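You operate a simulated robot arm through the tools that you are given. There is no shell and no other tool. Be economical: measure what you need, move in short steps, check, and stop when the job is done.

The job below is to be done with a simulated two-armed robot. You get a single attempt, and the scene is never put back.

TASK
Fetch the blue-band large vial and set it in the grey tray. Then take the yellow-band large vial and leave it in the tray with grey grips. Then press the test button two times. Then take the blank vial and put it on the top of the ledge of the control desk. Then open the vials drawer, take the teal-band small vial from the inside of the vials drawer and put it on top of the blue-band lot pack, then shut the drawer. Then push the stoppers drawer shut. Then put the pack of covers on the top of the setting bench away on the fourth shelf from the bottom of the corner unit. Keep to this order. Set down upright: blank vial, pack of covers.

Only the result counts: the job must be done as asked and must still hold three seconds after the hand-in. Knocking over, shifting, dropping, spilling or breaking anything else fails it. Lids that push on must go on centred and level and be pressed home; caps that screw on are set level and turned clockwise until they are tight.

THE ROBOT
Two 7-joint arms with fingered hands on one trunk, on a base that drives. Base frame: it is fixed to the floor where the robot stands at the start and does not move with it; the origin is under the middle of the robot, x ahead of it, y to its left, z up. Units: mm, rad, N and s.
The left shoulder is at the start at [31, 214, 1097], the right one opposite. With the tool pointing down near the work surface each hand reaches from about 100 to 540 mm from the robot's upright axis, wherever it stands, measured 20 degrees to its own side. Places, roughly: blank vial [1750, 250, 1000]; blue-band large vial (4x4x8 cm) [500, 200, 900]; blue-band lot pack [5250, 250, 1000]; fourth shelf of the corner unit [-800, -300, 1300]; grey tray (30x16x5 cm) [-500, -1900, 500]; pack of covers [6250, 250, 1000]; stoppers drawer [3500, 0, 600]; teal-band small vial (3x3x6 cm) [3500, 100, 700]; test button [1600, 200, 900]; top of the ledge of the control desk (17x29 cm) [2860, -1940, 800]; tray with grey grips (30x16x5 cm) [-700, -500, 900]; vials drawer [3500, 100, 700]; yellow-band large vial (4x4x8 cm) [1100, 200, 900]. Payload 3.6 kg a hand.
Tool frame (each hand has its own): the origin (TCP) lies between the finger pads and is the grasp point; the fingertips stand 22 mm ahead of it; z points along the fingers, y is the line along which they close. Largest opening 132 mm; the body of the gripper starts 60 mm behind the TCP. The gripper is a hand of 4 fingers: y runs from the thumb to the fingers, the wrist lies at [0, 0, -203] in the tool frame, and closing takes about 1.5 s.
Orientation is that of the tool frame in the base frame, as [roll, pitch, yaw] about the fixed x, y, z axes, in that order (R = Rz(yaw) Ry(pitch) Rx(roll)). With the fingers straight down and closing along the base's y, the tool's x points along the base's -x, its y along +y and its z along -z.

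THE INTERFACE
- The arms move only by the tool send_rows. It takes "left_steps", "right_steps" or both (then of equal length, played together; a hand with none holds still); each is text: rows parted by semicolons, each of 6 numbers parted by spaces: the shift along the tool's x, y, z in mm, then the turn, a rotation vector about the tool's x, y, z in rad. In form: tx ty tz ax ay az; .... A call has 1 to 8 rows; each row is the pose to reach, as a shift and turn from the pose commanded when the call began, along the tool's axes at that moment. "left_gripper" and "right_gripper" are, for a hand that has rows, the finger opening in mm, from 0 to 132, set as the call begins (left out, the last holds). Rows are played at 5 a second. More than 50 mm and 0.15 rad between two rows, or a gripper value outside its range, and nothing of the call is played. A pose out of reach is approached as far as the arm can. The call stops where the force on the tool passes 40 N (or 10 N more than at its start, if that is more) or the arm is blocked; 0.2 s more then pass. The fingers move at their own pace (about 108 mm/s each) and stop on an object; they squeeze with about 32 N. The grip force told is the motor's: it shows also when the fingers shut on nothing. Time passes only in rows, and 0.2 s behind the last, so rows that repeat a pose let the fingers close. It gives the time, the measured TCP pose, the force on the tool (base axes), the opening and the grip force at its end, in the units of the frame above (readings bear some noise), with the torque about the TCP (base axes, N m) and any sound that the robot's microphone picked up.
- Cameras (640 x 400 px; columns grow to the right, rows downward): "scene" is now at [100.5, -56.7, 1082.5]; the picture's right is [-0.87, -0.50, 0.00], its down [0.21, -0.36, -0.91] and it looks along [0.45, -0.79, 0.41] (base axes); focal length 214 px, centre (320, 200). "left" rides on the left gripper at [-53, -53, -84] in its tool frame; the picture's right is [0.71, -0.71, 0.00], its down [0.53, 0.53, -0.67] and it looks along [0.47, 0.47, 0.74] (tool axes); focal length 247 px, centre (320, 200). "right" rides on the right gripper at [53, -53, -84] in its tool frame; the picture's right is [0.71, 0.71, 0.00], its down [-0.53, 0.53, -0.67] and it looks along [-0.47, 0.47, 0.74] (tool axes); focal length 247 px, centre (320, 200).
- snapshot(camera): a new picture of that camera. The clock stands still meanwhile.
- raise_lower(by): slides the trunk up (or, below 0, down) by that many mm; the arms and the scene camera ride with it, the base frame stays. It gives what a move gives, with no picture.
- drive_base(legs): drives the robot by 1 to 6 legs, each [ahead, turn to the left] in mm and rad, along the robot's own axes; the way and the turn of a leg run together, so that a leg with both is an arc; at most 1500 mm and 3.142 rad a leg. The arms and the cameras ride along, it lands a little off, and it stops where it bumps. It gives what a move gives.
- set_fingers(finger1, finger2, finger3, thumb_bend, hand): sets how far each is bent, from 0 (flat) to 1 (curled in); at 0.3 the hand is open as for a grip, at 0.7 the pads meet at the TCP. One left out holds its place. A second passes; each finger stops where it meets its share of the squeeze, and holds until it gets a number again. A gripper value or a shape takes the hand back. It gives what a move gives, with no picture; readings hold the bend of each and the force on the fingers (four entries, about 0 where the hand has none), thumb and palm.
- set_grasp(shape, hand): the hand has 4 fingers and takes this shape, open, in about a second: jaw (thumb against the fingers, like two jaws); tri (thumb and two fingers); tip (a fingertip pinch); poke (one finger out to press); point (the index stretched); flat (the hand flat); cup (the hand cupped); fist (a fist). The gripper value then closes the fingers along that shape, each until it touches; the sizes above hold for jaw. It gives what a move gives, with no picture.
- head_to(pan, tilt): turns the head with the scene camera to pan (to the left, within 1.047 rad either way) and tilt (down, from -0.506 to 1.204), counted from straight ahead of the robot. It gives what a move gives.
- pixel_to_xyz(camera, pixels): for up to 12 pixels [column, row] of the newest picture of that camera ("zoom" is the newest enlarged one), the place [x, y, z] in the base frame of the surface seen there, good to about 3 mm, but the place of the scene camera against the robot may be out by one fixed shift of up to 18 mm in any direction. The clock stands still meanwhile.
- enlarge(camera, box): a new picture of the part [left, top, right, bottom] of that camera's present view, enlarged. The clock stands still meanwhile.
- hand_in(): hands the job in; it is judged then, once.

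Work in short steps. Measure before you move; look again where a grasp or a placing could have gone wrong, and mend it. You have 138 turns and 180 pictures in all, those below and enlarged ones among them. Open the grippers and draw the arms clear of the work before you hand the job in, unless the task says otherwise; then end with one line.

The tools are called after "Request:" as a command line: name --argument value ..., lists and objects as JSON in quotes. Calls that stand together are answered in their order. send_rows: Moves the arms, as the interface text tells. Its arguments: {"type":"object","properties":{"left_steps":{"type":"string"},"left_gripper":{"type":"number"},"right_steps":{"type":"string"},"right_gripper":{"type":"number"}},"required":[]} The other tools are called the same way: raise_lower (by) slides the trunk up or down; set_grasp (shape, hand) gives the hand a shape; set_fingers (finger1, finger2, finger3, thumb_bend, hand) moves the fingers one by one; drive_base (legs) drives the base; head_to (pan, tilt) turns the head that bears the scene camera; snapshot (camera) takes a picture; pixel_to_xyz (camera, pixels) gives the place of the surface under pixels of a picture; enlarge (camera, box) takes an enlarged picture of a part of a camera's view; hand_in () hands the job in.

At the start:

```text
time_s: 0.0
left_eef_pos: [348.4, -66.1, 998.4]
left_ee_rot: [3.14, 0.0, -3.141]
left_force: [-0.3, -1.0, -0.5]
left_moment: [0.0, 0.03, 0.0]
left_grip_width: 131.9
left_gripper_force: 0.1
left_shape: jaw
left_bend: [0.3, 0.3, 0.3, 0.3]
left_finger forces: [0.0, 0.0, 0.0, 0.1, 0.0, 0.1]
right_eef_pos: [324.5, -426.9, 999.1]
right_ee_rot: [3.142, -0.001, -3.138]
right_force: [0.2, 1.2, 0.2]
right_moment: [0.01, 0.02, 0.02]
right_grip_width: 132.0
right_gripper_force: 0.1
right_shape: jaw
right_bend: [0.3, 0.3, 0.3, 0.3]
right_finger forces: [0.0, 0.0, 0.0, 0.0, 0.1, 0.0]
trunk travel left (down, up): [-375.0, 301.0]
robot x, y, heading: [3.8, -0.4, 0.001]
head pan, tilt: [-1.051, -0.428]
```

scene: 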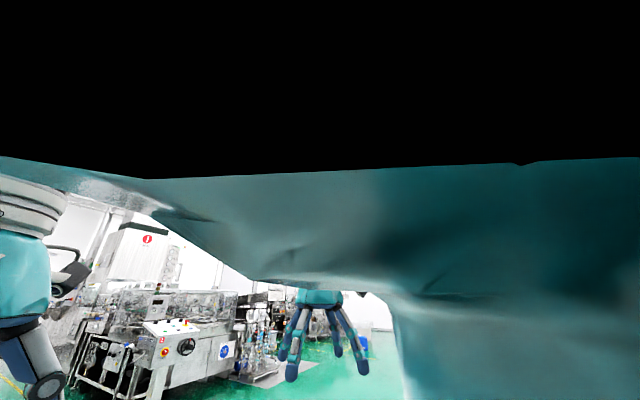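
right: 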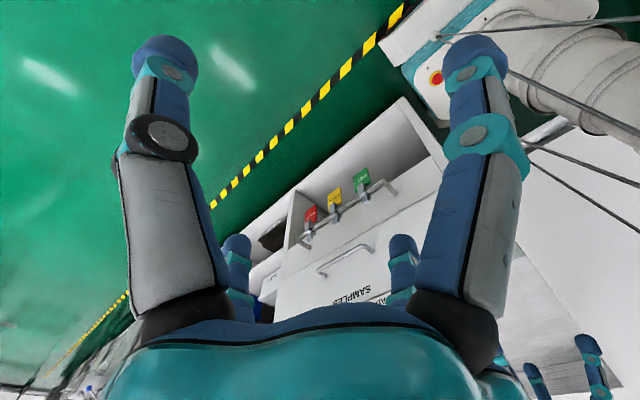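
left: 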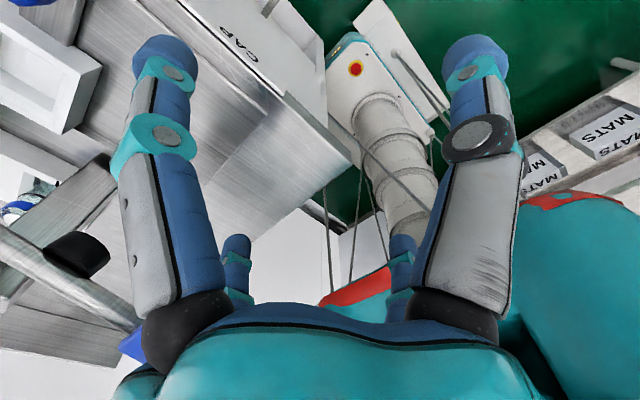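

The scene camera looks far right and up. I turn the head ahead and down to see the work in front.

Request:
head_to --pan 0.3 --tilt 0.5

Request:
snapshot --camera "scene"

```text
time_s: 1.5
left_eef_pos: [348.5, -66.2, 999.9]
left_ee_rot: [3.139, 0.001, -3.14]
left_force: [0.3, 0.2, -0.2]
left_moment: [-0.03, 0.05, -0.02]
left_grip_width: 131.9
left_gripper_force: 0.2
left_shape: jaw
left_bend: [0.3, 0.3, 0.3, 0.3]
left_finger forces: [0.1, 0.1, 0.0, 0.0, 0.0, 0.0]
right_eef_pos: [324.3, -427.8, 999.9]
right_ee_rot: [3.141, -0.001, -3.138]
right_force: [-0.6, 0.0, -0.5]
right_moment: [-0.01, 0.0, -0.01]
right_grip_width: 132.1
right_gripper_force: 0.1
right_shape: jaw
right_bend: [0.3, 0.3, 0.3, 0.3]
right_finger forces: [0.1, 0.1, 0.0, 0.0, 0.1, 0.1]
trunk travel left (down, up): [-375.0, 301.0]
robot x, y, heading: [-0.0, 2.8, 0.005]
head pan, tilt: [0.3, 0.499]
```

```text
176 pictures are left
```

scene: 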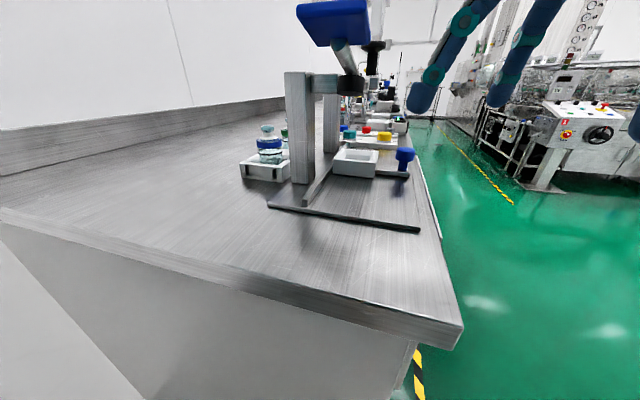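

The bench runs off ahead to the left. I enlarge the part with the objects and ask for positions.

Request:
enlarge --camera "scene" --box '[230, 60, 470, 240]'

Request:
pixel_to_xyz --camera "scene" --pixels '[[404, 154], [404, 168], [270, 160], [355, 160], [420, 228], [270, 206], [462, 322], [440, 235], [384, 135], [298, 130], [325, 20]]'

```text
2.22 times, centred on (350, 150) of scene
```

zoom: 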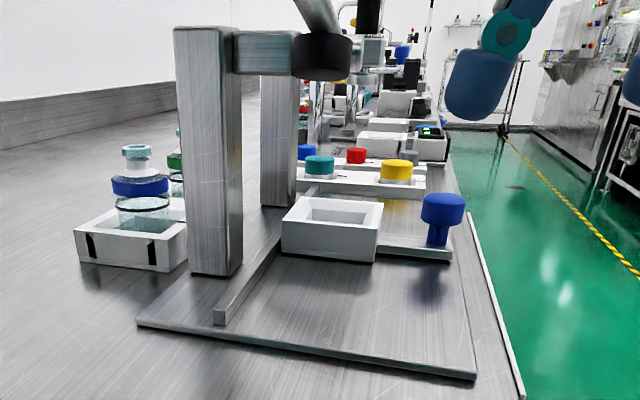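

```text
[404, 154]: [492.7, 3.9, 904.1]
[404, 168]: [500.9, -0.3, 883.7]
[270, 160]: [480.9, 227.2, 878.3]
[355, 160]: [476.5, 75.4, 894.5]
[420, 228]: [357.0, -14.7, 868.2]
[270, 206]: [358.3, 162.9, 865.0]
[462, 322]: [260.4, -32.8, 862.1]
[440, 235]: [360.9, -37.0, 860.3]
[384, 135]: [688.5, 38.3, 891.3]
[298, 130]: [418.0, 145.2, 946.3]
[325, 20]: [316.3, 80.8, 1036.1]
```

Blue-band vial sits near (485, 227) behind the press tower, and the bench front edge is at y≈-35. I turn right on the spot, away from the bench, and look around.

Request:
drive_base --legs '[[0, -1.57]]'

Request:
head_to --pan 0.0 --tilt 0.25

Request:
snapshot --camera "scene"

Request:
head_to --pan -1.04 --tilt 0.35

Request:
snapshot --camera "scene"

```text
time_s: 3.1
left_eef_pos: [311.7, -140.6, 1000.1]
left_ee_rot: [-3.141, -0.001, 2.908]
left_force: [-0.7, 0.7, 0.3]
left_moment: [-0.01, -0.02, 0.01]
left_grip_width: 131.5
left_gripper_force: 0.0
left_shape: jaw
left_bend: [0.3, 0.3, 0.3, 0.3]
left_finger forces: [0.0, 0.0, 0.0, 0.0, 0.0, 0.1]
right_eef_pos: [200.7, -488.1, 998.5]
right_ee_rot: [-3.138, -0.011, 2.906]
right_force: [0.7, 0.0, -0.1]
right_moment: [-0.03, 0.01, 0.0]
right_grip_width: 132.2
right_gripper_force: 0.0
right_shape: jaw
right_bend: [0.3, 0.3, 0.3, 0.3]
right_finger forces: [0.0, 0.0, 0.0, 0.0, 0.0, 0.0]
trunk travel left (down, up): [-375.0, 301.0]
robot x, y, heading: [-13.5, 8.2, -0.215]
head pan, tilt: [0.3, 0.499]
stopped in leg 1: the robot was blocked; the commanded pose is now the measured one
```

```text
time_s: 3.9
left_eef_pos: [310.4, -140.6, 1000.4]
left_ee_rot: [3.141, 0.0, 2.908]
left_force: [0.7, 0.5, -0.3]
left_moment: [0.02, 0.01, 0.0]
left_grip_width: 131.8
left_gripper_force: 0.0
left_shape: jaw
left_bend: [0.3, 0.3, 0.3, 0.3]
left_finger forces: [0.0, 0.0, 0.1, 0.0, 0.0, 0.0]
right_eef_pos: [202.1, -486.8, 997.1]
right_ee_rot: [3.141, -0.013, 2.905]
right_force: [0.3, -1.1, -0.8]
right_moment: [-0.03, 0.0, -0.03]
right_grip_width: 131.9
right_gripper_force: 0.0
right_shape: jaw
right_bend: [0.3, 0.3, 0.3, 0.3]
right_finger forces: [0.0, 0.0, 0.0, 0.0, 0.0, 0.1]
trunk travel left (down, up): [-375.0, 301.0]
robot x, y, heading: [-8.6, 11.4, -0.208]
head pan, tilt: [0.0, 0.25]
```

```text
174 pictures are left
```

scene: 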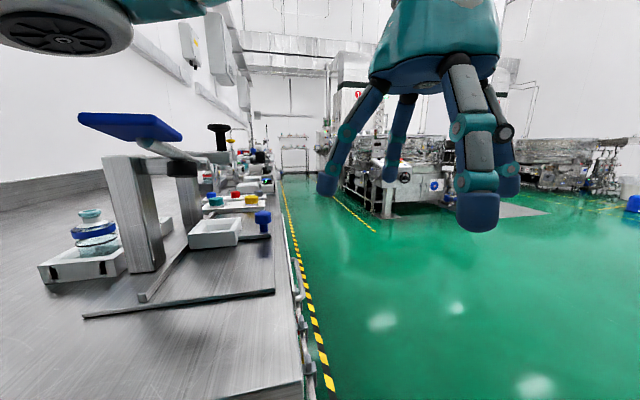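

```text
time_s: 5.2
left_eef_pos: [309.9, -141.6, 1001.0]
left_ee_rot: [-3.14, 0.001, 2.909]
left_force: [-0.1, 0.3, 0.0]
left_moment: [0.04, 0.0, -0.03]
left_grip_width: 132.1
left_gripper_force: 0.2
left_shape: jaw
left_bend: [0.3, 0.3, 0.3, 0.3]
left_finger forces: [0.1, 0.0, 0.1, 0.0, 0.0, 0.0]
right_eef_pos: [201.9, -487.4, 997.5]
right_ee_rot: [3.141, -0.012, 2.906]
right_force: [0.7, -0.1, 0.0]
right_moment: [-0.02, 0.01, -0.01]
right_grip_width: 131.9
right_gripper_force: 0.0
right_shape: jaw
right_bend: [0.3, 0.3, 0.3, 0.3]
right_finger forces: [0.0, 0.1, 0.0, 0.0, 0.0, 0.1]
trunk travel left (down, up): [-375.0, 301.0]
robot x, y, heading: [-8.3, 12.0, -0.214]
head pan, tilt: [-1.04, 0.351]
```

```text
173 pictures are left
```

scene: 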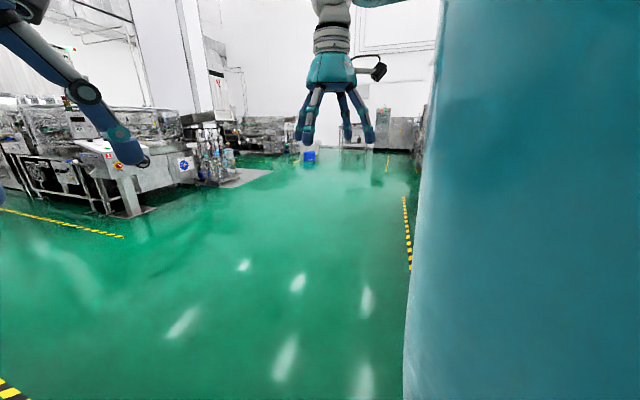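

The base seems to have its front-left corner against the bench end (it blocked after 0.21 rad). I back off 150 mm and then turn right.

Request:
drive_base --legs '[[-150, 0], [0, -0.7]]'

Request:
head_to --pan -0.95 --tilt 0.4

Request:
snapshot --camera "scene"

```text
time_s: 8.7
left_eef_pos: [-10.8, -272.9, 1003.6]
left_ee_rot: [-3.136, 0.01, 2.213]
left_force: [-1.0, 0.5, 0.3]
left_moment: [-0.04, 0.02, -0.03]
left_grip_width: 131.9
left_gripper_force: 0.1
left_shape: jaw
left_bend: [0.3, 0.3, 0.3, 0.3]
left_finger forces: [0.0, 0.1, 0.0, 0.0, 0.0, 0.0]
right_eef_pos: [-276.6, -460.4, 970.9]
right_ee_rot: [2.987, -0.015, 2.259]
right_force: [0.7, 0.5, 0.3]
right_moment: [0.0, -0.02, -0.03]
right_grip_width: 131.8
right_gripper_force: 0.2
right_shape: jaw
right_bend: [0.3, 0.3, 0.3, 0.3]
right_finger forces: [0.0, 0.0, 0.1, 0.0, 0.1, 0.0]
trunk travel left (down, up): [-375.0, 301.0]
robot x, y, heading: [-135.5, 56.2, -0.905]
head pan, tilt: [-1.04, 0.351]
stopped in leg 2: the robot was blocked; the commanded pose is now the measured one
```

```text
time_s: 9.3
left_eef_pos: [-9.4, -271.7, 1004.1]
left_ee_rot: [-3.137, 0.009, 2.215]
left_force: [-0.1, 0.6, -0.3]
left_moment: [0.02, -0.02, 0.0]
left_grip_width: 132.1
left_gripper_force: 0.0
left_shape: jaw
left_bend: [0.3, 0.3, 0.3, 0.3]
left_finger forces: [0.0, 0.0, 0.0, 0.1, 0.0, 0.0]
right_eef_pos: [-276.4, -458.6, 969.7]
right_ee_rot: [2.985, -0.015, 2.26]
right_force: [0.8, 0.2, 0.2]
right_moment: [0.0, 0.0, -0.01]
right_grip_width: 132.2
right_gripper_force: 0.1
right_shape: jaw
right_bend: [0.3, 0.3, 0.3, 0.3]
right_finger forces: [0.0, 0.0, 0.1, 0.0, 0.0, 0.0]
trunk travel left (down, up): [-375.0, 301.0]
robot x, y, heading: [-137.8, 61.6, -0.901]
head pan, tilt: [-0.949, 0.4]
```

```text
172 pictures are left
```

scene: 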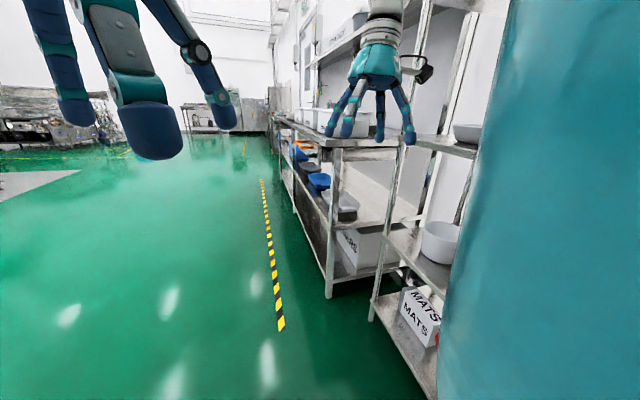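

The right hand touches the post of the corner shelves (hand at about (385,130) in the picture). I turn slightly back, go ahead away from it, then turn to face -y.

Request:
drive_base --legs '[[0, 0.06], [170, 0], [0, -0.5], [350, 0]]'

Request:
snapshot --camera "scene"

```text
time_s: 14.4
left_eef_pos: [13.3, -723.8, 1007.6]
left_ee_rot: [3.141, 0.022, 1.772]
left_force: [0.1, -1.5, -1.3]
left_moment: [0.11, 0.02, 0.0]
left_grip_width: 132.1
left_gripper_force: 0.1
left_shape: jaw
left_bend: [0.3, 0.3, 0.3, 0.3]
left_finger forces: [0.0, 0.1, 0.0, 0.0, 0.1, 0.0]
right_eef_pos: [-330.6, -778.0, 991.5]
right_ee_rot: [3.068, 0.005, 1.786]
right_force: [-0.6, -0.7, -0.3]
right_moment: [0.03, 0.01, 0.01]
right_grip_width: 131.9
right_gripper_force: 0.1
right_shape: jaw
right_bend: [0.3, 0.3, 0.3, 0.3]
right_finger forces: [0.0, 0.0, 0.0, 0.1, 0.1, 0.1]
trunk travel left (down, up): [-375.0, 301.0]
robot x, y, heading: [57.0, -381.5, -1.387]
head pan, tilt: [-0.949, 0.4]
stopped in leg 4: the robot was blocked; the commanded pose is now the measured one
```

```text
171 pictures are left
```

scene: 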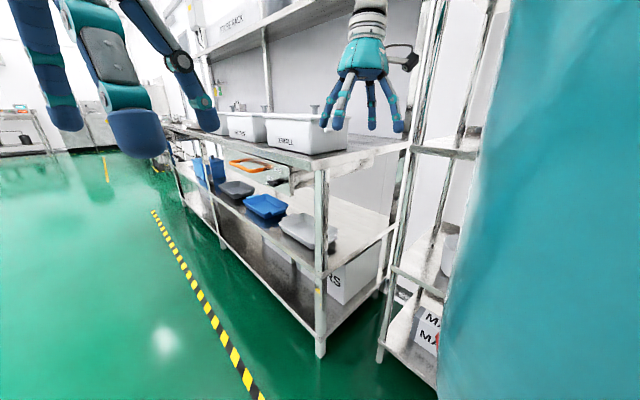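

Blocked again with the right arm near the shelf. I look from the right hand and measure where the shelf posts are.

Request:
snapshot --camera "right"

Request:
pixel_to_xyz --camera "scene" --pixels '[[322, 165], [320, 345], [300, 232], [265, 207], [236, 190], [310, 140], [440, 150], [395, 270], [250, 130], [410, 60], [381, 350], [215, 120]]'

```text
170 pictures are left
```

right: 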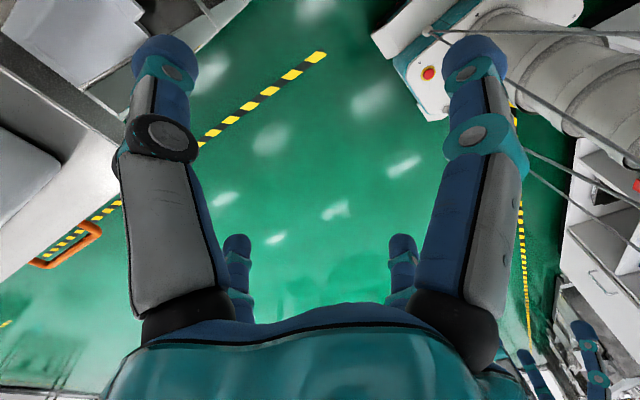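

```text
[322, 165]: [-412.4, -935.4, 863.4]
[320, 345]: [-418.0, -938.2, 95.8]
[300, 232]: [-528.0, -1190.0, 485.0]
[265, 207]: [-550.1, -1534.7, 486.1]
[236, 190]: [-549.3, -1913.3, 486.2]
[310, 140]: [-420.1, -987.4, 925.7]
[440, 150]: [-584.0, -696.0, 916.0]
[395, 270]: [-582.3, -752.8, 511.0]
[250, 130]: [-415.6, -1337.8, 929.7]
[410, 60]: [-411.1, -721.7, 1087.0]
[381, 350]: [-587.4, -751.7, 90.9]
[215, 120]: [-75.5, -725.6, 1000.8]
```

Nothing obvious at the right hand. I look to the left side, down at the base and bench front, to see what blocks.

Request:
head_to --pan 1.0 --tilt 0.7

Request:
snapshot --camera "scene"

Request:
snapshot --camera "left"

Request:
head_to --pan -0.2 --tilt 1.2

Request:
snapshot --camera "scene"

```text
time_s: 16.3
left_eef_pos: [10.7, -718.8, 1009.7]
left_ee_rot: [-3.141, 0.029, 1.772]
left_force: [0.2, -0.3, 0.2]
left_moment: [0.02, 0.02, 0.01]
left_grip_width: 132.0
left_gripper_force: 0.1
left_shape: jaw
left_bend: [0.3, 0.3, 0.3, 0.3]
left_finger forces: [0.0, 0.0, 0.0, 0.0, 0.1, 0.0]
right_eef_pos: [-330.6, -773.7, 993.6]
right_ee_rot: [3.071, 0.012, 1.786]
right_force: [-0.3, 0.2, -0.5]
right_moment: [0.01, 0.07, 0.02]
right_grip_width: 132.0
right_gripper_force: 0.0
right_shape: jaw
right_bend: [0.3, 0.3, 0.3, 0.3]
right_finger forces: [0.0, 0.0, 0.0, 0.1, 0.0, 0.0]
trunk travel left (down, up): [-375.0, 301.0]
robot x, y, heading: [58.7, -376.7, -1.392]
head pan, tilt: [1.0, 0.7]
```

```text
169 pictures are left
```

scene: 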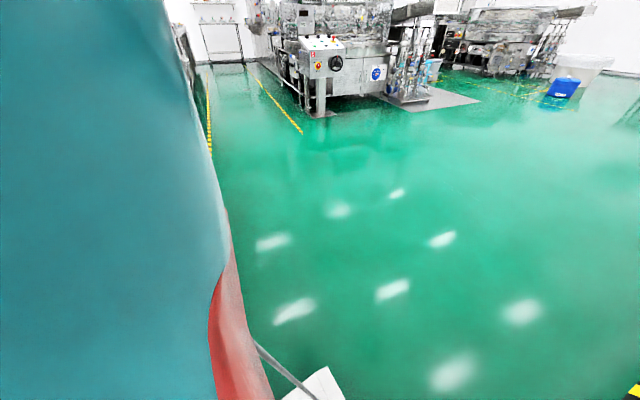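

```text
168 pictures are left
```

left: 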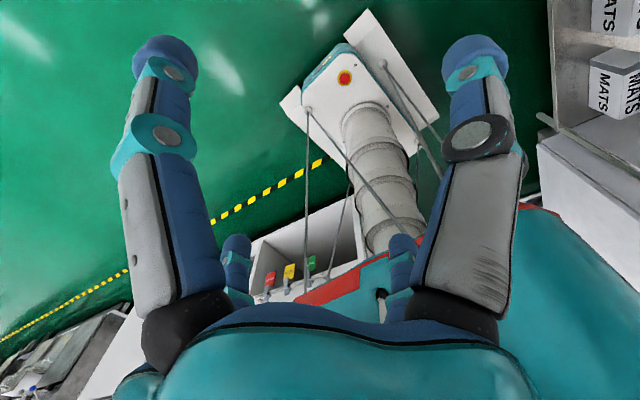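

```text
time_s: 17.7
left_eef_pos: [12.0, -718.7, 1010.1]
left_ee_rot: [-3.141, 0.028, 1.772]
left_force: [-0.2, 0.6, -0.1]
left_moment: [0.04, 0.0, -0.02]
left_grip_width: 131.9
left_gripper_force: 0.0
left_shape: jaw
left_bend: [0.3, 0.3, 0.3, 0.3]
left_finger forces: [0.0, 0.0, 0.0, 0.0, 0.0, 0.0]
right_eef_pos: [-330.8, -773.8, 992.4]
right_ee_rot: [3.071, 0.011, 1.786]
right_force: [0.2, 0.6, -0.4]
right_moment: [0.0, -0.01, -0.01]
right_grip_width: 131.9
right_gripper_force: 0.0
right_shape: jaw
right_bend: [0.3, 0.3, 0.3, 0.3]
right_finger forces: [0.1, 0.0, 0.0, 0.0, 0.0, 0.1]
trunk travel left (down, up): [-375.0, 301.0]
robot x, y, heading: [57.7, -376.6, -1.388]
head pan, tilt: [-0.201, 1.201]
```

```text
167 pictures are left
```

scene: 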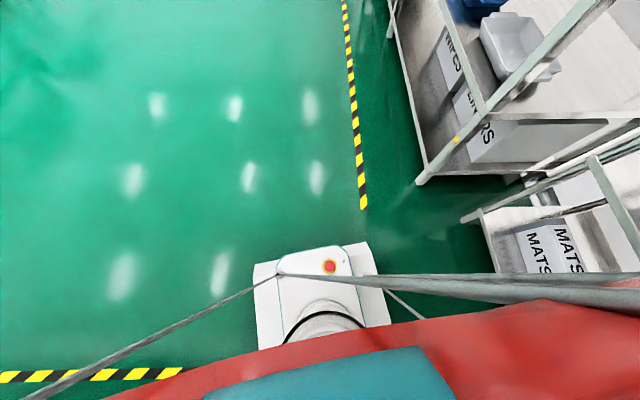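

The left hand's picture shows an open drawer with red/yellow/green tags near (290,270), next to the robot's column. I measure it and the base.

Request:
pixel_to_xyz --camera "left" --pixels '[[268, 280], [250, 240], [350, 205], [310, 265], [280, 100], [330, 60], [370, 12], [437, 105], [548, 30], [540, 145], [330, 165], [120, 330]]'

Request:
pixel_to_xyz --camera "scene" --pixels '[[255, 265], [365, 245], [420, 182], [360, 200], [388, 322], [258, 345], [10, 378], [465, 217], [485, 230]]'

```text
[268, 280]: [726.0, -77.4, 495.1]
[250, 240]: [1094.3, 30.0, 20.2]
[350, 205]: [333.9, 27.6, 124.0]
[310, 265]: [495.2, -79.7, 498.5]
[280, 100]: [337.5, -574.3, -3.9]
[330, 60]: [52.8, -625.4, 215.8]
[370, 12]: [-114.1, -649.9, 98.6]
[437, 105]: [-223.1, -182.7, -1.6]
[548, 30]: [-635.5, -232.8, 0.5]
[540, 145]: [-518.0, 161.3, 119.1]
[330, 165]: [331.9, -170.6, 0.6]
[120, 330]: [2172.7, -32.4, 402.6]
```

```text
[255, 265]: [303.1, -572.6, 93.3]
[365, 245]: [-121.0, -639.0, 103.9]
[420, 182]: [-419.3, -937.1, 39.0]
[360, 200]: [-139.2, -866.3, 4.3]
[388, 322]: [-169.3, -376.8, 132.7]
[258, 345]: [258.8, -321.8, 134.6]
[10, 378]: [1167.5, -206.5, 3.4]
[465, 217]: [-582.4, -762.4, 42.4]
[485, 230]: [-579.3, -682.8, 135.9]
```

The base itself looks clear; the right arm was pushed at the shelf and both hands stick out to the right. I bring both hands toward the robot's left and level the right hand.

Request:
send_rows --left_steps "0 45 0 0 0 0;0 90 0 0 0 0;0 135 0 0 0 0;0 180 0 0 0 0;0 210 0 0 0 0" --right_steps "0 40 0 0 0 0;0 80 0 0 0 0;0 120 0 0 0 0;0 150 0 0 0 0;0 170 0 0 0 0"

Request:
head_to --pan -0.9 --tilt 0.6

Request:
snapshot --camera "scene"

```text
time_s: 18.9
left_eef_pos: [217.6, -677.8, 1010.0]
left_ee_rot: [-3.141, 0.028, 1.772]
left_force: [-0.5, -0.3, -0.5]
left_moment: [0.02, -0.01, 0.01]
left_grip_width: 132.1
left_gripper_force: 0.0
left_shape: jaw
left_bend: [0.3, 0.3, 0.3, 0.3]
left_finger forces: [0.0, 0.0, 0.0, 0.0, 0.0, 0.1]
right_eef_pos: [-166.4, -737.0, 1004.4]
right_ee_rot: [3.072, 0.014, 1.785]
right_force: [1.1, -0.3, -0.4]
right_moment: [-0.02, 0.0, -0.03]
right_grip_width: 132.2
right_gripper_force: 0.1
right_shape: jaw
right_bend: [0.3, 0.3, 0.3, 0.3]
right_finger forces: [0.0, 0.1, 0.0, 0.1, 0.0, 0.0]
trunk travel left (down, up): [-375.0, 301.0]
robot x, y, heading: [61.2, -377.1, -1.393]
head pan, tilt: [-0.201, 1.201]
```

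```text
time_s: 20.0
left_eef_pos: [217.4, -677.7, 1009.7]
left_ee_rot: [3.141, 0.029, 1.771]
left_force: [-0.7, -0.6, -0.5]
left_moment: [-0.01, 0.02, 0.01]
left_grip_width: 132.0
left_gripper_force: 0.1
left_shape: jaw
left_bend: [0.3, 0.3, 0.3, 0.3]
left_finger forces: [0.1, 0.0, 0.0, 0.1, 0.0, 0.0]
right_eef_pos: [-165.3, -736.7, 1003.2]
right_ee_rot: [3.073, 0.011, 1.786]
right_force: [-0.9, -0.6, 0.0]
right_moment: [0.04, 0.01, -0.03]
right_grip_width: 132.2
right_gripper_force: 0.1
right_shape: jaw
right_bend: [0.3, 0.3, 0.3, 0.3]
right_finger forces: [0.0, 0.0, 0.1, 0.0, 0.1, 0.0]
trunk travel left (down, up): [-375.0, 301.0]
robot x, y, heading: [58.7, -377.5, -1.389]
head pan, tilt: [-0.901, 0.6]
```

```text
166 pictures are left
```

scene: 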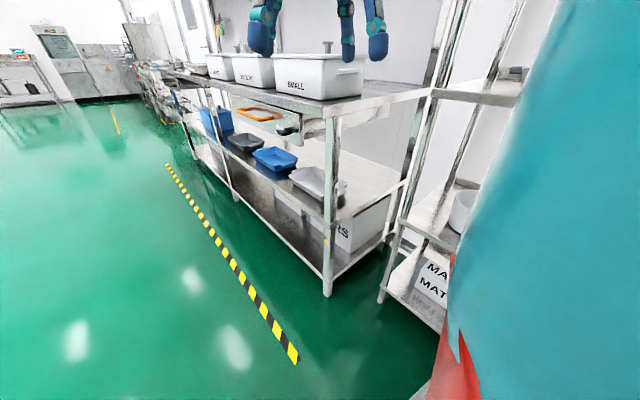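

Hands are now in front. I drive ahead clear of the furniture, then turn left to face along the bench.

Request:
drive_base --legs '[[230, 0], [0, 1.39], [380, 0]]'

```text
time_s: 23.9
left_eef_pos: [434.2, -673.5, 1009.2]
left_ee_rot: [-3.141, 0.026, 2.663]
left_force: [0.2, -0.5, 0.0]
left_moment: [0.01, 0.04, -0.03]
left_grip_width: 132.0
left_gripper_force: 0.1
left_shape: jaw
left_bend: [0.3, 0.3, 0.3, 0.3]
left_finger forces: [0.0, 0.0, 0.0, 0.0, 0.0, 0.1]
right_eef_pos: [238.8, -1007.2, 1006.2]
right_ee_rot: [3.073, 0.011, 2.677]
right_force: [0.4, 0.4, -0.9]
right_moment: [-0.01, 0.01, 0.02]
right_grip_width: 131.9
right_gripper_force: 0.1
right_shape: jaw
right_bend: [0.3, 0.3, 0.3, 0.3]
right_finger forces: [0.0, 0.1, 0.0, 0.1, 0.1, 0.1]
trunk travel left (down, up): [-375.0, 301.0]
robot x, y, heading: [82.1, -641.9, -0.476]
head pan, tilt: [-0.901, 0.6]
stopped in leg 2: the robot was blocked; the commanded pose is now the measured one
```

Blocked probably because an elbow at the back right met the table post. I go ahead first and then turn on open floor.

Request:
drive_base --legs '[[350, 0.0], [0, 0.476]]'

Request:
head_to --pan 1.0 --tilt 0.5

Request:
snapshot --camera "scene"

Request:
snapshot --camera "left"

```text
time_s: 27.6
left_eef_pos: [719.5, -667.9, 1009.6]
left_ee_rot: [3.141, 0.027, 3.141]
left_force: [0.2, -0.6, -0.2]
left_moment: [0.02, 0.02, 0.0]
left_grip_width: 132.0
left_gripper_force: 0.0
left_shape: jaw
left_bend: [0.3, 0.3, 0.3, 0.3]
left_finger forces: [0.1, 0.0, 0.0, 0.0, 0.0, 0.1]
right_eef_pos: [702.7, -1054.3, 1005.7]
right_ee_rot: [3.074, 0.011, -3.128]
right_force: [0.1, 0.4, 0.8]
right_moment: [-0.01, -0.01, 0.0]
right_grip_width: 132.1
right_gripper_force: 0.0
right_shape: jaw
right_bend: [0.3, 0.3, 0.3, 0.3]
right_finger forces: [0.0, 0.1, 0.0, 0.1, 0.1, 0.0]
trunk travel left (down, up): [-375.0, 301.0]
robot x, y, heading: [391.1, -824.7, -0.003]
head pan, tilt: [-0.901, 0.6]
```

```text
time_s: 29.5
left_eef_pos: [719.7, -668.1, 1010.8]
left_ee_rot: [3.139, 0.03, 3.139]
left_force: [0.0, 0.5, -0.5]
left_moment: [-0.02, 0.0, -0.01]
left_grip_width: 131.9
left_gripper_force: 0.0
left_shape: jaw
left_bend: [0.3, 0.3, 0.3, 0.3]
left_finger forces: [0.0, 0.0, 0.0, 0.1, 0.0, 0.0]
right_eef_pos: [703.2, -1055.8, 1007.0]
right_ee_rot: [3.072, 0.012, -3.128]
right_force: [0.4, 0.4, 0.0]
right_moment: [-0.02, -0.01, -0.01]
right_grip_width: 132.1
right_gripper_force: 0.0
right_shape: jaw
right_bend: [0.3, 0.3, 0.3, 0.3]
right_finger forces: [0.0, 0.0, 0.0, 0.0, 0.0, 0.0]
trunk travel left (down, up): [-375.0, 301.0]
robot x, y, heading: [396.0, -819.2, 0.001]
head pan, tilt: [1.0, 0.499]
```

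```text
165 pictures are left
```

scene: 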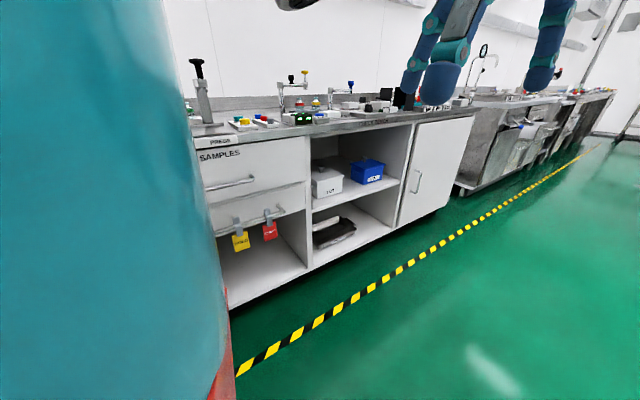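

```text
164 pictures are left
```

left: 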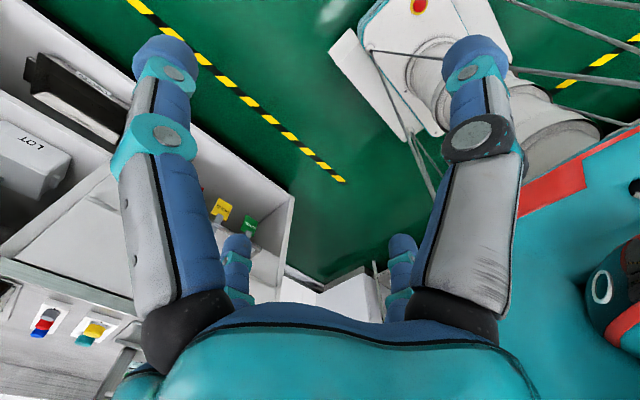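

On open floor now at (396,-819). I turn to face the bench and look at it.

Request:
drive_base --legs '[[0, 1.57]]'

Request:
head_to --pan 0.0 --tilt 0.3

Request:
snapshot --camera "scene"

Request:
enlarge --camera "scene" --box '[200, 120, 440, 270]'

```text
time_s: 32.4
left_eef_pos: [447.7, -463.7, 1010.7]
left_ee_rot: [-3.14, 0.028, -2.157]
left_force: [0.9, -0.1, 0.3]
left_moment: [-0.03, 0.01, 0.01]
left_grip_width: 132.0
left_gripper_force: 0.0
left_shape: jaw
left_bend: [0.3, 0.3, 0.3, 0.3]
left_finger forces: [0.0, 0.0, 0.0, 0.0, 0.1, 0.0]
right_eef_pos: [761.0, -691.5, 1006.3]
right_ee_rot: [3.073, 0.009, -2.14]
right_force: [0.5, 0.2, 0.1]
right_moment: [-0.03, -0.01, 0.02]
right_grip_width: 131.9
right_gripper_force: 0.1
right_shape: jaw
right_bend: [0.3, 0.3, 0.3, 0.3]
right_finger forces: [0.1, 0.0, 0.0, 0.0, 0.1, 0.0]
trunk travel left (down, up): [-375.0, 301.0]
robot x, y, heading: [429.7, -851.9, 1.018]
head pan, tilt: [1.0, 0.499]
stopped in leg 1: the robot was blocked; the commanded pose is now the measured one
```

```text
time_s: 33.6
left_eef_pos: [448.1, -463.2, 1010.7]
left_ee_rot: [-3.141, 0.028, -2.159]
left_force: [0.1, -0.2, 0.2]
left_moment: [-0.01, 0.01, 0.0]
left_grip_width: 132.0
left_gripper_force: 0.0
left_shape: jaw
left_bend: [0.3, 0.3, 0.3, 0.3]
left_finger forces: [0.1, 0.0, 0.0, 0.0, 0.1, 0.0]
right_eef_pos: [760.6, -692.9, 1007.1]
right_ee_rot: [3.072, 0.012, -2.142]
right_force: [-0.2, -1.0, 0.2]
right_moment: [0.0, -0.02, 0.01]
right_grip_width: 131.8
right_gripper_force: 0.2
right_shape: jaw
right_bend: [0.3, 0.3, 0.3, 0.3]
right_finger forces: [0.0, 0.0, 0.0, 0.1, 0.0, 0.0]
trunk travel left (down, up): [-375.0, 301.0]
robot x, y, heading: [431.7, -843.6, 1.02]
head pan, tilt: [0.0, 0.3]
```

```text
163 pictures are left
```

scene: 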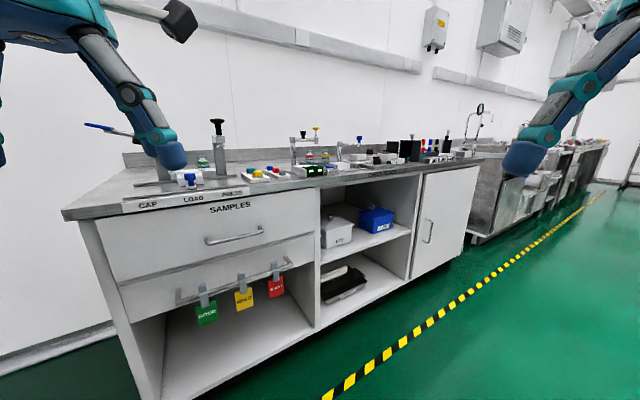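

```text
2.67 times, centred on (320, 195) of scene
```

zoom: 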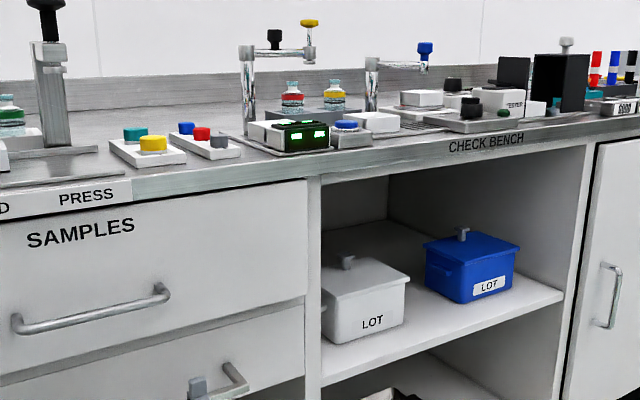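

Blocked again on open floor, maybe due to large turn lag. I repeat with the remaining turn in smaller legs.

Request:
drive_base --legs '[[0, 0.28], [0, 0.27]]'

Request:
snapshot --camera "scene"

```text
time_s: 35.9
left_eef_pos: [243.7, -510.3, 1010.4]
left_ee_rot: [3.14, 0.029, -1.606]
left_force: [-0.5, 0.3, 0.9]
left_moment: [0.01, 0.01, -0.01]
left_grip_width: 131.8
left_gripper_force: 0.1
left_shape: jaw
left_bend: [0.3, 0.3, 0.3, 0.3]
left_finger forces: [0.0, 0.0, 0.0, 0.0, 0.1, 0.0]
right_eef_pos: [630.1, -540.5, 1007.2]
right_ee_rot: [3.07, 0.01, -1.59]
right_force: [0.3, -0.7, -0.5]
right_moment: [-0.01, -0.02, 0.0]
right_grip_width: 132.1
right_gripper_force: 0.0
right_shape: jaw
right_bend: [0.3, 0.3, 0.3, 0.3]
right_finger forces: [0.0, 0.0, 0.0, 0.0, 0.1, 0.0]
trunk travel left (down, up): [-375.0, 301.0]
robot x, y, heading: [456.2, -844.5, 1.567]
head pan, tilt: [0.0, 0.3]
```

```text
161 pictures are left
```

scene: 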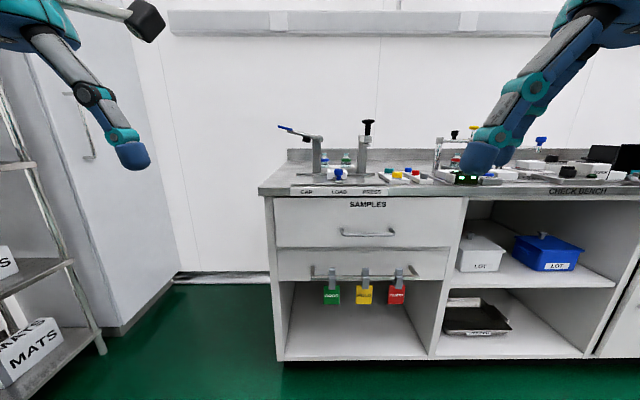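

Smaller turns work. I raise the trunk for clearance, and drive in towards (630,-380) so the left hand can reach the blue-band vial.

Request:
raise_lower --by 200

Request:
drive_base --legs '[[0, -0.35], [450, 0], [0, 0.35]]'

Request:
head_to --pan 0.25 --tilt 0.75

Request:
snapshot --camera "scene"

```text
time_s: 38.1
left_eef_pos: [245.0, -510.3, 1210.1]
left_ee_rot: [3.14, 0.027, -1.605]
left_force: [0.8, -0.1, 0.2]
left_moment: [-0.03, 0.02, 0.0]
left_grip_width: 131.8
left_gripper_force: 0.0
left_shape: jaw
left_bend: [0.3, 0.3, 0.3, 0.3]
left_finger forces: [0.0, 0.0, 0.0, 0.0, 0.0, 0.0]
right_eef_pos: [629.6, -539.5, 1207.6]
right_ee_rot: [3.071, 0.011, -1.589]
right_force: [0.6, -0.7, 0.5]
right_moment: [-0.01, 0.0, 0.0]
right_grip_width: 132.0
right_gripper_force: 0.0
right_shape: jaw
right_bend: [0.3, 0.3, 0.3, 0.3]
right_finger forces: [0.0, 0.0, 0.0, 0.0, 0.0, 0.0]
trunk travel left (down, up): [-575.0, 101.0]
robot x, y, heading: [454.9, -847.6, 1.564]
head pan, tilt: [0.0, 0.3]
```

```text
time_s: 43.0
left_eef_pos: [404.0, -85.3, 1211.2]
left_ee_rot: [-3.141, 0.028, -1.612]
left_force: [-0.2, 0.3, 0.1]
left_moment: [0.01, 0.0, 0.0]
left_grip_width: 131.8
left_gripper_force: 0.1
left_shape: jaw
left_bend: [0.3, 0.3, 0.3, 0.3]
left_finger forces: [0.0, 0.1, 0.0, 0.0, 0.0, 0.1]
right_eef_pos: [789.6, -118.0, 1207.6]
right_ee_rot: [3.073, 0.014, -1.594]
right_force: [0.2, 0.3, 0.0]
right_moment: [-0.02, -0.01, 0.0]
right_grip_width: 131.7
right_gripper_force: 0.0
right_shape: jaw
right_bend: [0.3, 0.3, 0.3, 0.3]
right_finger forces: [0.1, 0.1, 0.0, 0.0, 0.1, 0.0]
trunk travel left (down, up): [-575.0, 101.0]
robot x, y, heading: [634.1, -423.9, 1.563]
head pan, tilt: [0.0, 0.3]
```

```text
time_s: 43.9
left_eef_pos: [405.7, -87.6, 1211.3]
left_ee_rot: [3.139, 0.028, -1.61]
left_force: [0.0, -0.3, 0.0]
left_moment: [0.02, 0.01, 0.04]
left_grip_width: 131.9
left_gripper_force: 0.2
left_shape: jaw
left_bend: [0.3, 0.3, 0.3, 0.3]
left_finger forces: [0.0, 0.0, 0.0, 0.1, 0.0, 0.1]
right_eef_pos: [789.9, -118.5, 1208.5]
right_ee_rot: [3.07, 0.013, -1.593]
right_force: [-0.5, -0.2, -0.1]
right_moment: [-0.05, 0.0, -0.02]
right_grip_width: 131.9
right_gripper_force: 0.0
right_shape: jaw
right_bend: [0.3, 0.3, 0.3, 0.3]
right_finger forces: [0.1, 0.0, 0.0, 0.0, 0.0, 0.0]
trunk travel left (down, up): [-575.0, 101.0]
robot x, y, heading: [630.4, -422.6, 1.557]
head pan, tilt: [0.25, 0.75]
```

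```text
160 pictures are left
```

scene: 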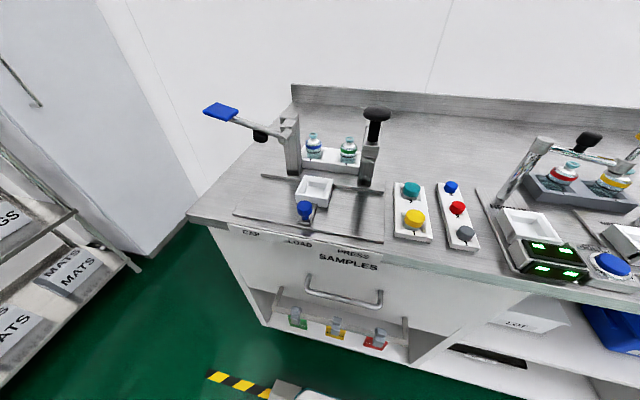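

The blue-band vial is at (314,147) in a white rack, green-band beside it. Yellow-band at (615,178), blue test button maybe at (612,262). I enlarge and measure.

Request:
enlarge --camera "scene" --box '[220, 80, 420, 205]'

Request:
pixel_to_xyz --camera "zoom" --pixels '[[300, 175], [300, 202], [300, 215], [300, 240], [410, 185], [410, 220], [230, 130], [470, 220], [495, 90], [300, 270], [350, 215], [120, 170]]'

Request:
enlarge --camera "scene" --box '[460, 110, 640, 310]'

```text
3.20 times, centred on (320, 142) of scene
```

zoom: 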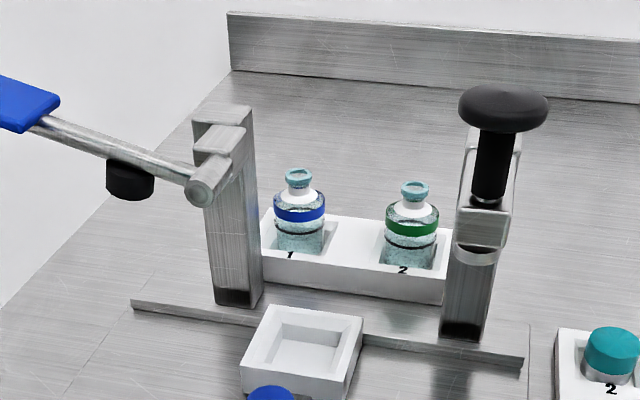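

```text
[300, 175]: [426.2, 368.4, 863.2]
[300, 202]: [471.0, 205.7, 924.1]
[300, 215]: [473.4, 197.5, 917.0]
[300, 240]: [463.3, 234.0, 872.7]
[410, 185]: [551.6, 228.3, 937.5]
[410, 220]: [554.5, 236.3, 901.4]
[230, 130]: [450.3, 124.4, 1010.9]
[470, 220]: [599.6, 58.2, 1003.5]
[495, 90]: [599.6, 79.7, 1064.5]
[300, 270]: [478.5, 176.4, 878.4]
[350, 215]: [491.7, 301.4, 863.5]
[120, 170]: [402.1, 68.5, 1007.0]
```

```text
2.00 times, centred on (550, 210) of scene
```

zoom: 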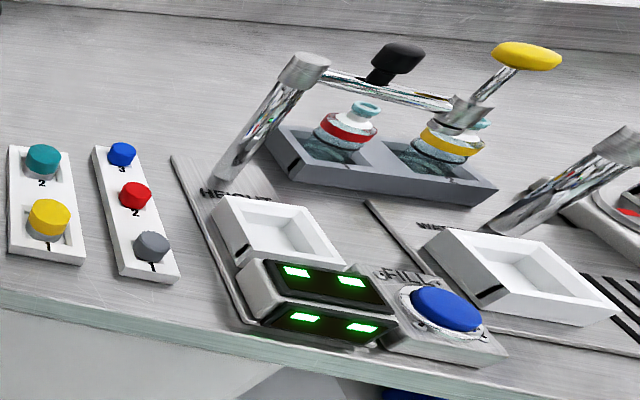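

Blue-band vial centre is about (472,222), z~870–948; towers stand in front up to z≈1065. I drive ahead 125 mm to get within reach with hands held high.

Request:
drive_base --legs '[[125, 0]]'

Request:
head_to --pan 0.3 --tilt 0.8

Request:
snapshot --camera "scene"

```text
time_s: 45.2
left_eef_pos: [403.7, 41.5, 1211.6]
left_ee_rot: [-3.141, 0.027, -1.612]
left_force: [-0.5, 0.1, -0.8]
left_moment: [-0.04, 0.03, 0.03]
left_grip_width: 132.0
left_gripper_force: 0.1
left_shape: jaw
left_bend: [0.3, 0.3, 0.3, 0.3]
left_finger forces: [0.1, 0.0, 0.0, 0.0, 0.0, 0.0]
right_eef_pos: [791.8, 8.9, 1207.7]
right_ee_rot: [3.071, 0.011, -1.593]
right_force: [0.3, 0.9, -0.6]
right_moment: [-0.05, 0.0, 0.02]
right_grip_width: 132.0
right_gripper_force: 0.0
right_shape: jaw
right_bend: [0.3, 0.3, 0.3, 0.3]
right_finger forces: [0.0, 0.1, 0.0, 0.1, 0.0, 0.0]
trunk travel left (down, up): [-575.0, 101.0]
robot x, y, heading: [633.3, -298.5, 1.563]
head pan, tilt: [0.25, 0.75]
```

```text
time_s: 45.8
left_eef_pos: [404.5, 40.1, 1211.5]
left_ee_rot: [3.14, 0.027, -1.611]
left_force: [0.3, 0.0, -0.5]
left_moment: [0.03, 0.03, 0.02]
left_grip_width: 132.1
left_gripper_force: 0.0
left_shape: jaw
left_bend: [0.3, 0.3, 0.3, 0.3]
left_finger forces: [0.1, 0.0, 0.0, 0.0, 0.0, 0.1]
right_eef_pos: [792.1, 8.5, 1208.7]
right_ee_rot: [3.071, 0.013, -1.592]
right_force: [-0.2, 1.0, 0.5]
right_moment: [0.01, 0.01, 0.0]
right_grip_width: 132.0
right_gripper_force: 0.0
right_shape: jaw
right_bend: [0.3, 0.3, 0.3, 0.3]
right_finger forces: [0.1, 0.1, 0.0, 0.0, 0.0, 0.0]
trunk travel left (down, up): [-575.0, 101.0]
robot x, y, heading: [631.4, -299.6, 1.561]
head pan, tilt: [0.3, 0.799]
```

```text
157 pictures are left
```

scene: 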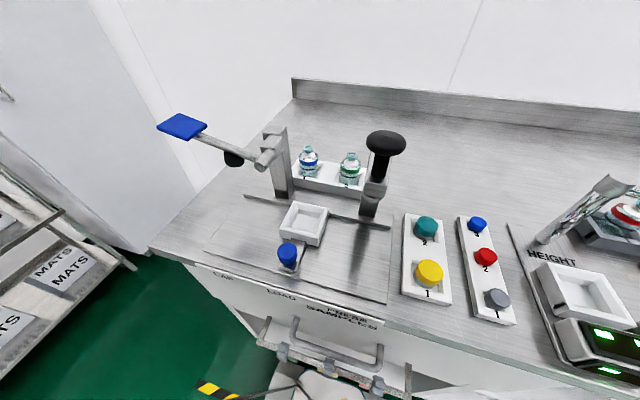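

I move the left hand at height across to above the vial (472,222), then take its picture.

Request:
send_rows --left_steps "-40 -13 0 0 0 0;-80 -26 0 0 0 0;-120 -40 0 0 0 0;-160 -52 0 0 0 0;-183 -61 0 0 0 -0.04;-183 -61 0 0 0 -0.04" --left_gripper 90

Request:
snapshot --camera "left"

Request:
snapshot --camera "scene"

```text
time_s: 47.2
left_eef_pos: [473.3, 219.9, 1218.5]
left_ee_rot: [-3.141, 0.028, -1.57]
left_force: [-0.4, 0.5, 0.1]
left_moment: [0.0, -0.02, -0.04]
left_grip_width: 90.2
left_gripper_force: 0.0
left_shape: jaw
left_bend: [0.28, 0.28, 0.28, 0.68]
left_finger forces: [0.1, 0.0, 0.0, 0.0, 0.0, 0.0]
right_eef_pos: [791.0, 7.7, 1208.0]
right_ee_rot: [3.073, 0.014, -1.592]
right_force: [0.1, 0.1, 0.1]
right_moment: [0.0, 0.0, -0.01]
right_grip_width: 131.7
right_gripper_force: 0.1
right_shape: jaw
right_bend: [0.3, 0.3, 0.3, 0.3]
right_finger forces: [0.1, 0.0, 0.1, 0.1, 0.0, 0.1]
trunk travel left (down, up): [-575.0, 101.0]
robot x, y, heading: [630.6, -295.0, 1.561]
head pan, tilt: [0.3, 0.799]
```

```text
156 pictures are left
```

left: 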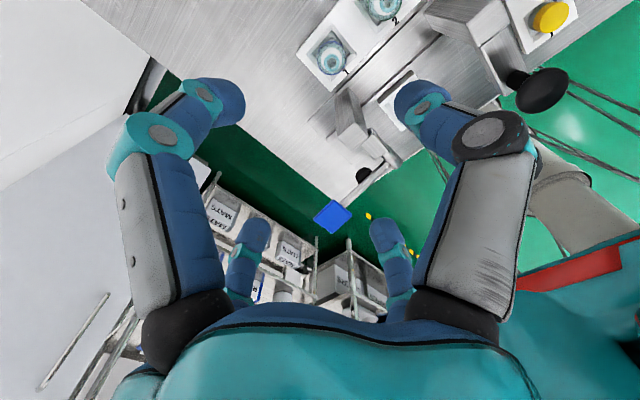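

```text
155 pictures are left
```

scene: 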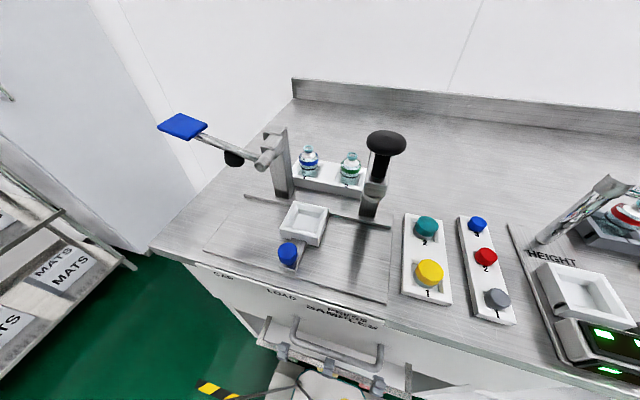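

The vial top is visible at (332,55) in the left picture; I measure it there.

Request:
pixel_to_xyz --camera "left" --pixels '[[332, 52], [326, 45], [340, 50], [332, 62], [325, 63], [345, 62], [383, 5], [300, 55], [340, 85], [350, 130], [365, 110]]'

Request:
enlarge --camera "left" --box '[260, 0, 460, 125]'

```text
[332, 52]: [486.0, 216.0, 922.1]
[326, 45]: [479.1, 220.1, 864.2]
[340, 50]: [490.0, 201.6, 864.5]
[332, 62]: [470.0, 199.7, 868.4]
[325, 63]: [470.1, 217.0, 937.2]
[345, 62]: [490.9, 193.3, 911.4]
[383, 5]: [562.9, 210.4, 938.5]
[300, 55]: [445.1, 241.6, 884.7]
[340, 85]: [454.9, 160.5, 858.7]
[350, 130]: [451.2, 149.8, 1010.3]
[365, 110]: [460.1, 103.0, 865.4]
```

```text
3.20 times, centred on (360, 62) of left
```

zoom: 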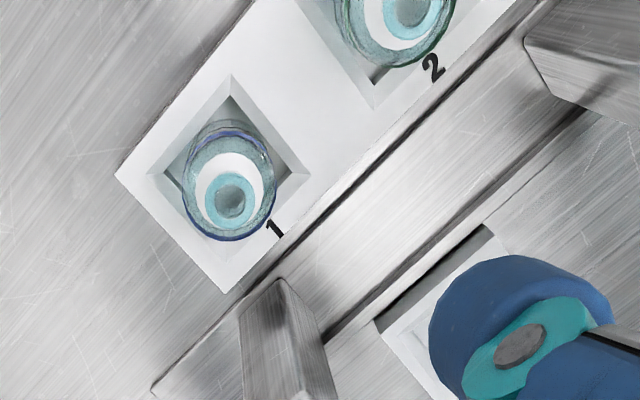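

Geometry from the wrist camera puts the vial at about (482.5, 213.5); the scene camera is out by ≈(+11,-8). I centre, level the tool and descend to just above it.

Request:
send_rows --left_steps "6 -9 40 0 0.028 0;6 -9 80 0 0.028 0;6 -9 120 0 0.028 0;6 -9 160 0 0.028 0;6 -9 200 0 0.028 0;6 -9 230 0 0.028 0;6 -9 230 0 0.028 0" --left_gripper 76

Request:
snapshot --camera "left"

Request:
snapshot --camera "scene"

```text
time_s: 48.8
left_eef_pos: [482.7, 222.0, 986.3]
left_ee_rot: [-3.141, 0.0, -1.571]
left_force: [-0.1, -0.4, 0.0]
left_moment: [0.03, 0.01, 0.02]
left_grip_width: 76.5
left_gripper_force: 0.1
left_shape: jaw
left_bend: [0.33, 0.33, 0.33, 0.7]
left_finger forces: [0.1, 0.1, 0.0, 0.1, 0.0, 0.0]
right_eef_pos: [791.2, 7.5, 1207.7]
right_ee_rot: [3.071, 0.011, -1.593]
right_force: [0.3, 0.2, -0.3]
right_moment: [-0.01, -0.01, 0.03]
right_grip_width: 131.7
right_gripper_force: 0.0
right_shape: jaw
right_bend: [0.3, 0.3, 0.3, 0.3]
right_finger forces: [0.0, 0.0, 0.0, 0.0, 0.0, 0.0]
trunk travel left (down, up): [-575.0, 101.0]
robot x, y, heading: [629.8, -298.0, 1.559]
head pan, tilt: [0.3, 0.799]
```

```text
153 pictures are left
```

left: 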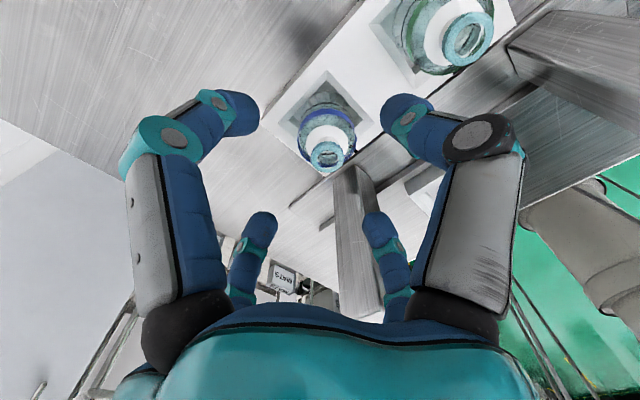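

```text
152 pictures are left
```

scene: 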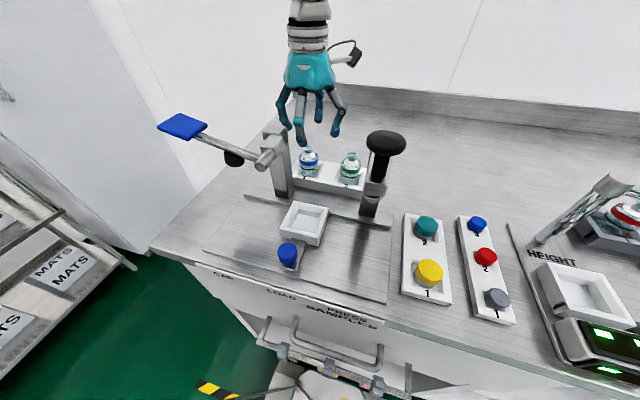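

The vial's cap at (327,155) gives a centre near (485,218). I shift slightly, descend 74 mm and close.

Request:
send_rows --left_steps "4 -2 20 0 0 0;4 -2 45 0 0 0;4 -2 74 0 0 0"

Request:
snapshot --camera "left"

```text
time_s: 49.6
left_eef_pos: [485.3, 216.8, 911.9]
left_ee_rot: [-3.14, 0.0, -1.571]
left_force: [0.7, -0.3, 0.3]
left_moment: [0.03, 0.0, 0.01]
left_grip_width: 76.5
left_gripper_force: 0.0
left_shape: jaw
left_bend: [0.33, 0.33, 0.33, 0.7]
left_finger forces: [0.1, 0.0, 0.1, 0.1, 0.0, 0.0]
right_eef_pos: [791.2, 7.9, 1208.7]
right_ee_rot: [3.072, 0.013, -1.595]
right_force: [0.0, -0.5, -0.3]
right_moment: [-0.04, -0.02, 0.01]
right_grip_width: 132.2
right_gripper_force: 0.0
right_shape: jaw
right_bend: [0.3, 0.3, 0.3, 0.3]
right_finger forces: [0.0, 0.0, 0.1, 0.0, 0.1, 0.0]
trunk travel left (down, up): [-575.0, 101.0]
robot x, y, heading: [632.1, -296.5, 1.559]
head pan, tilt: [0.3, 0.799]
```

```text
151 pictures are left
```

left: 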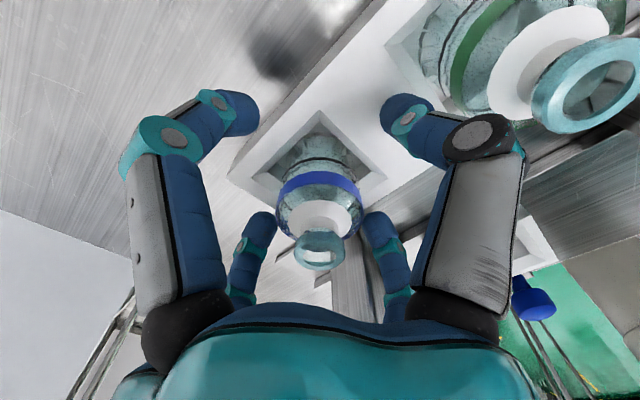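

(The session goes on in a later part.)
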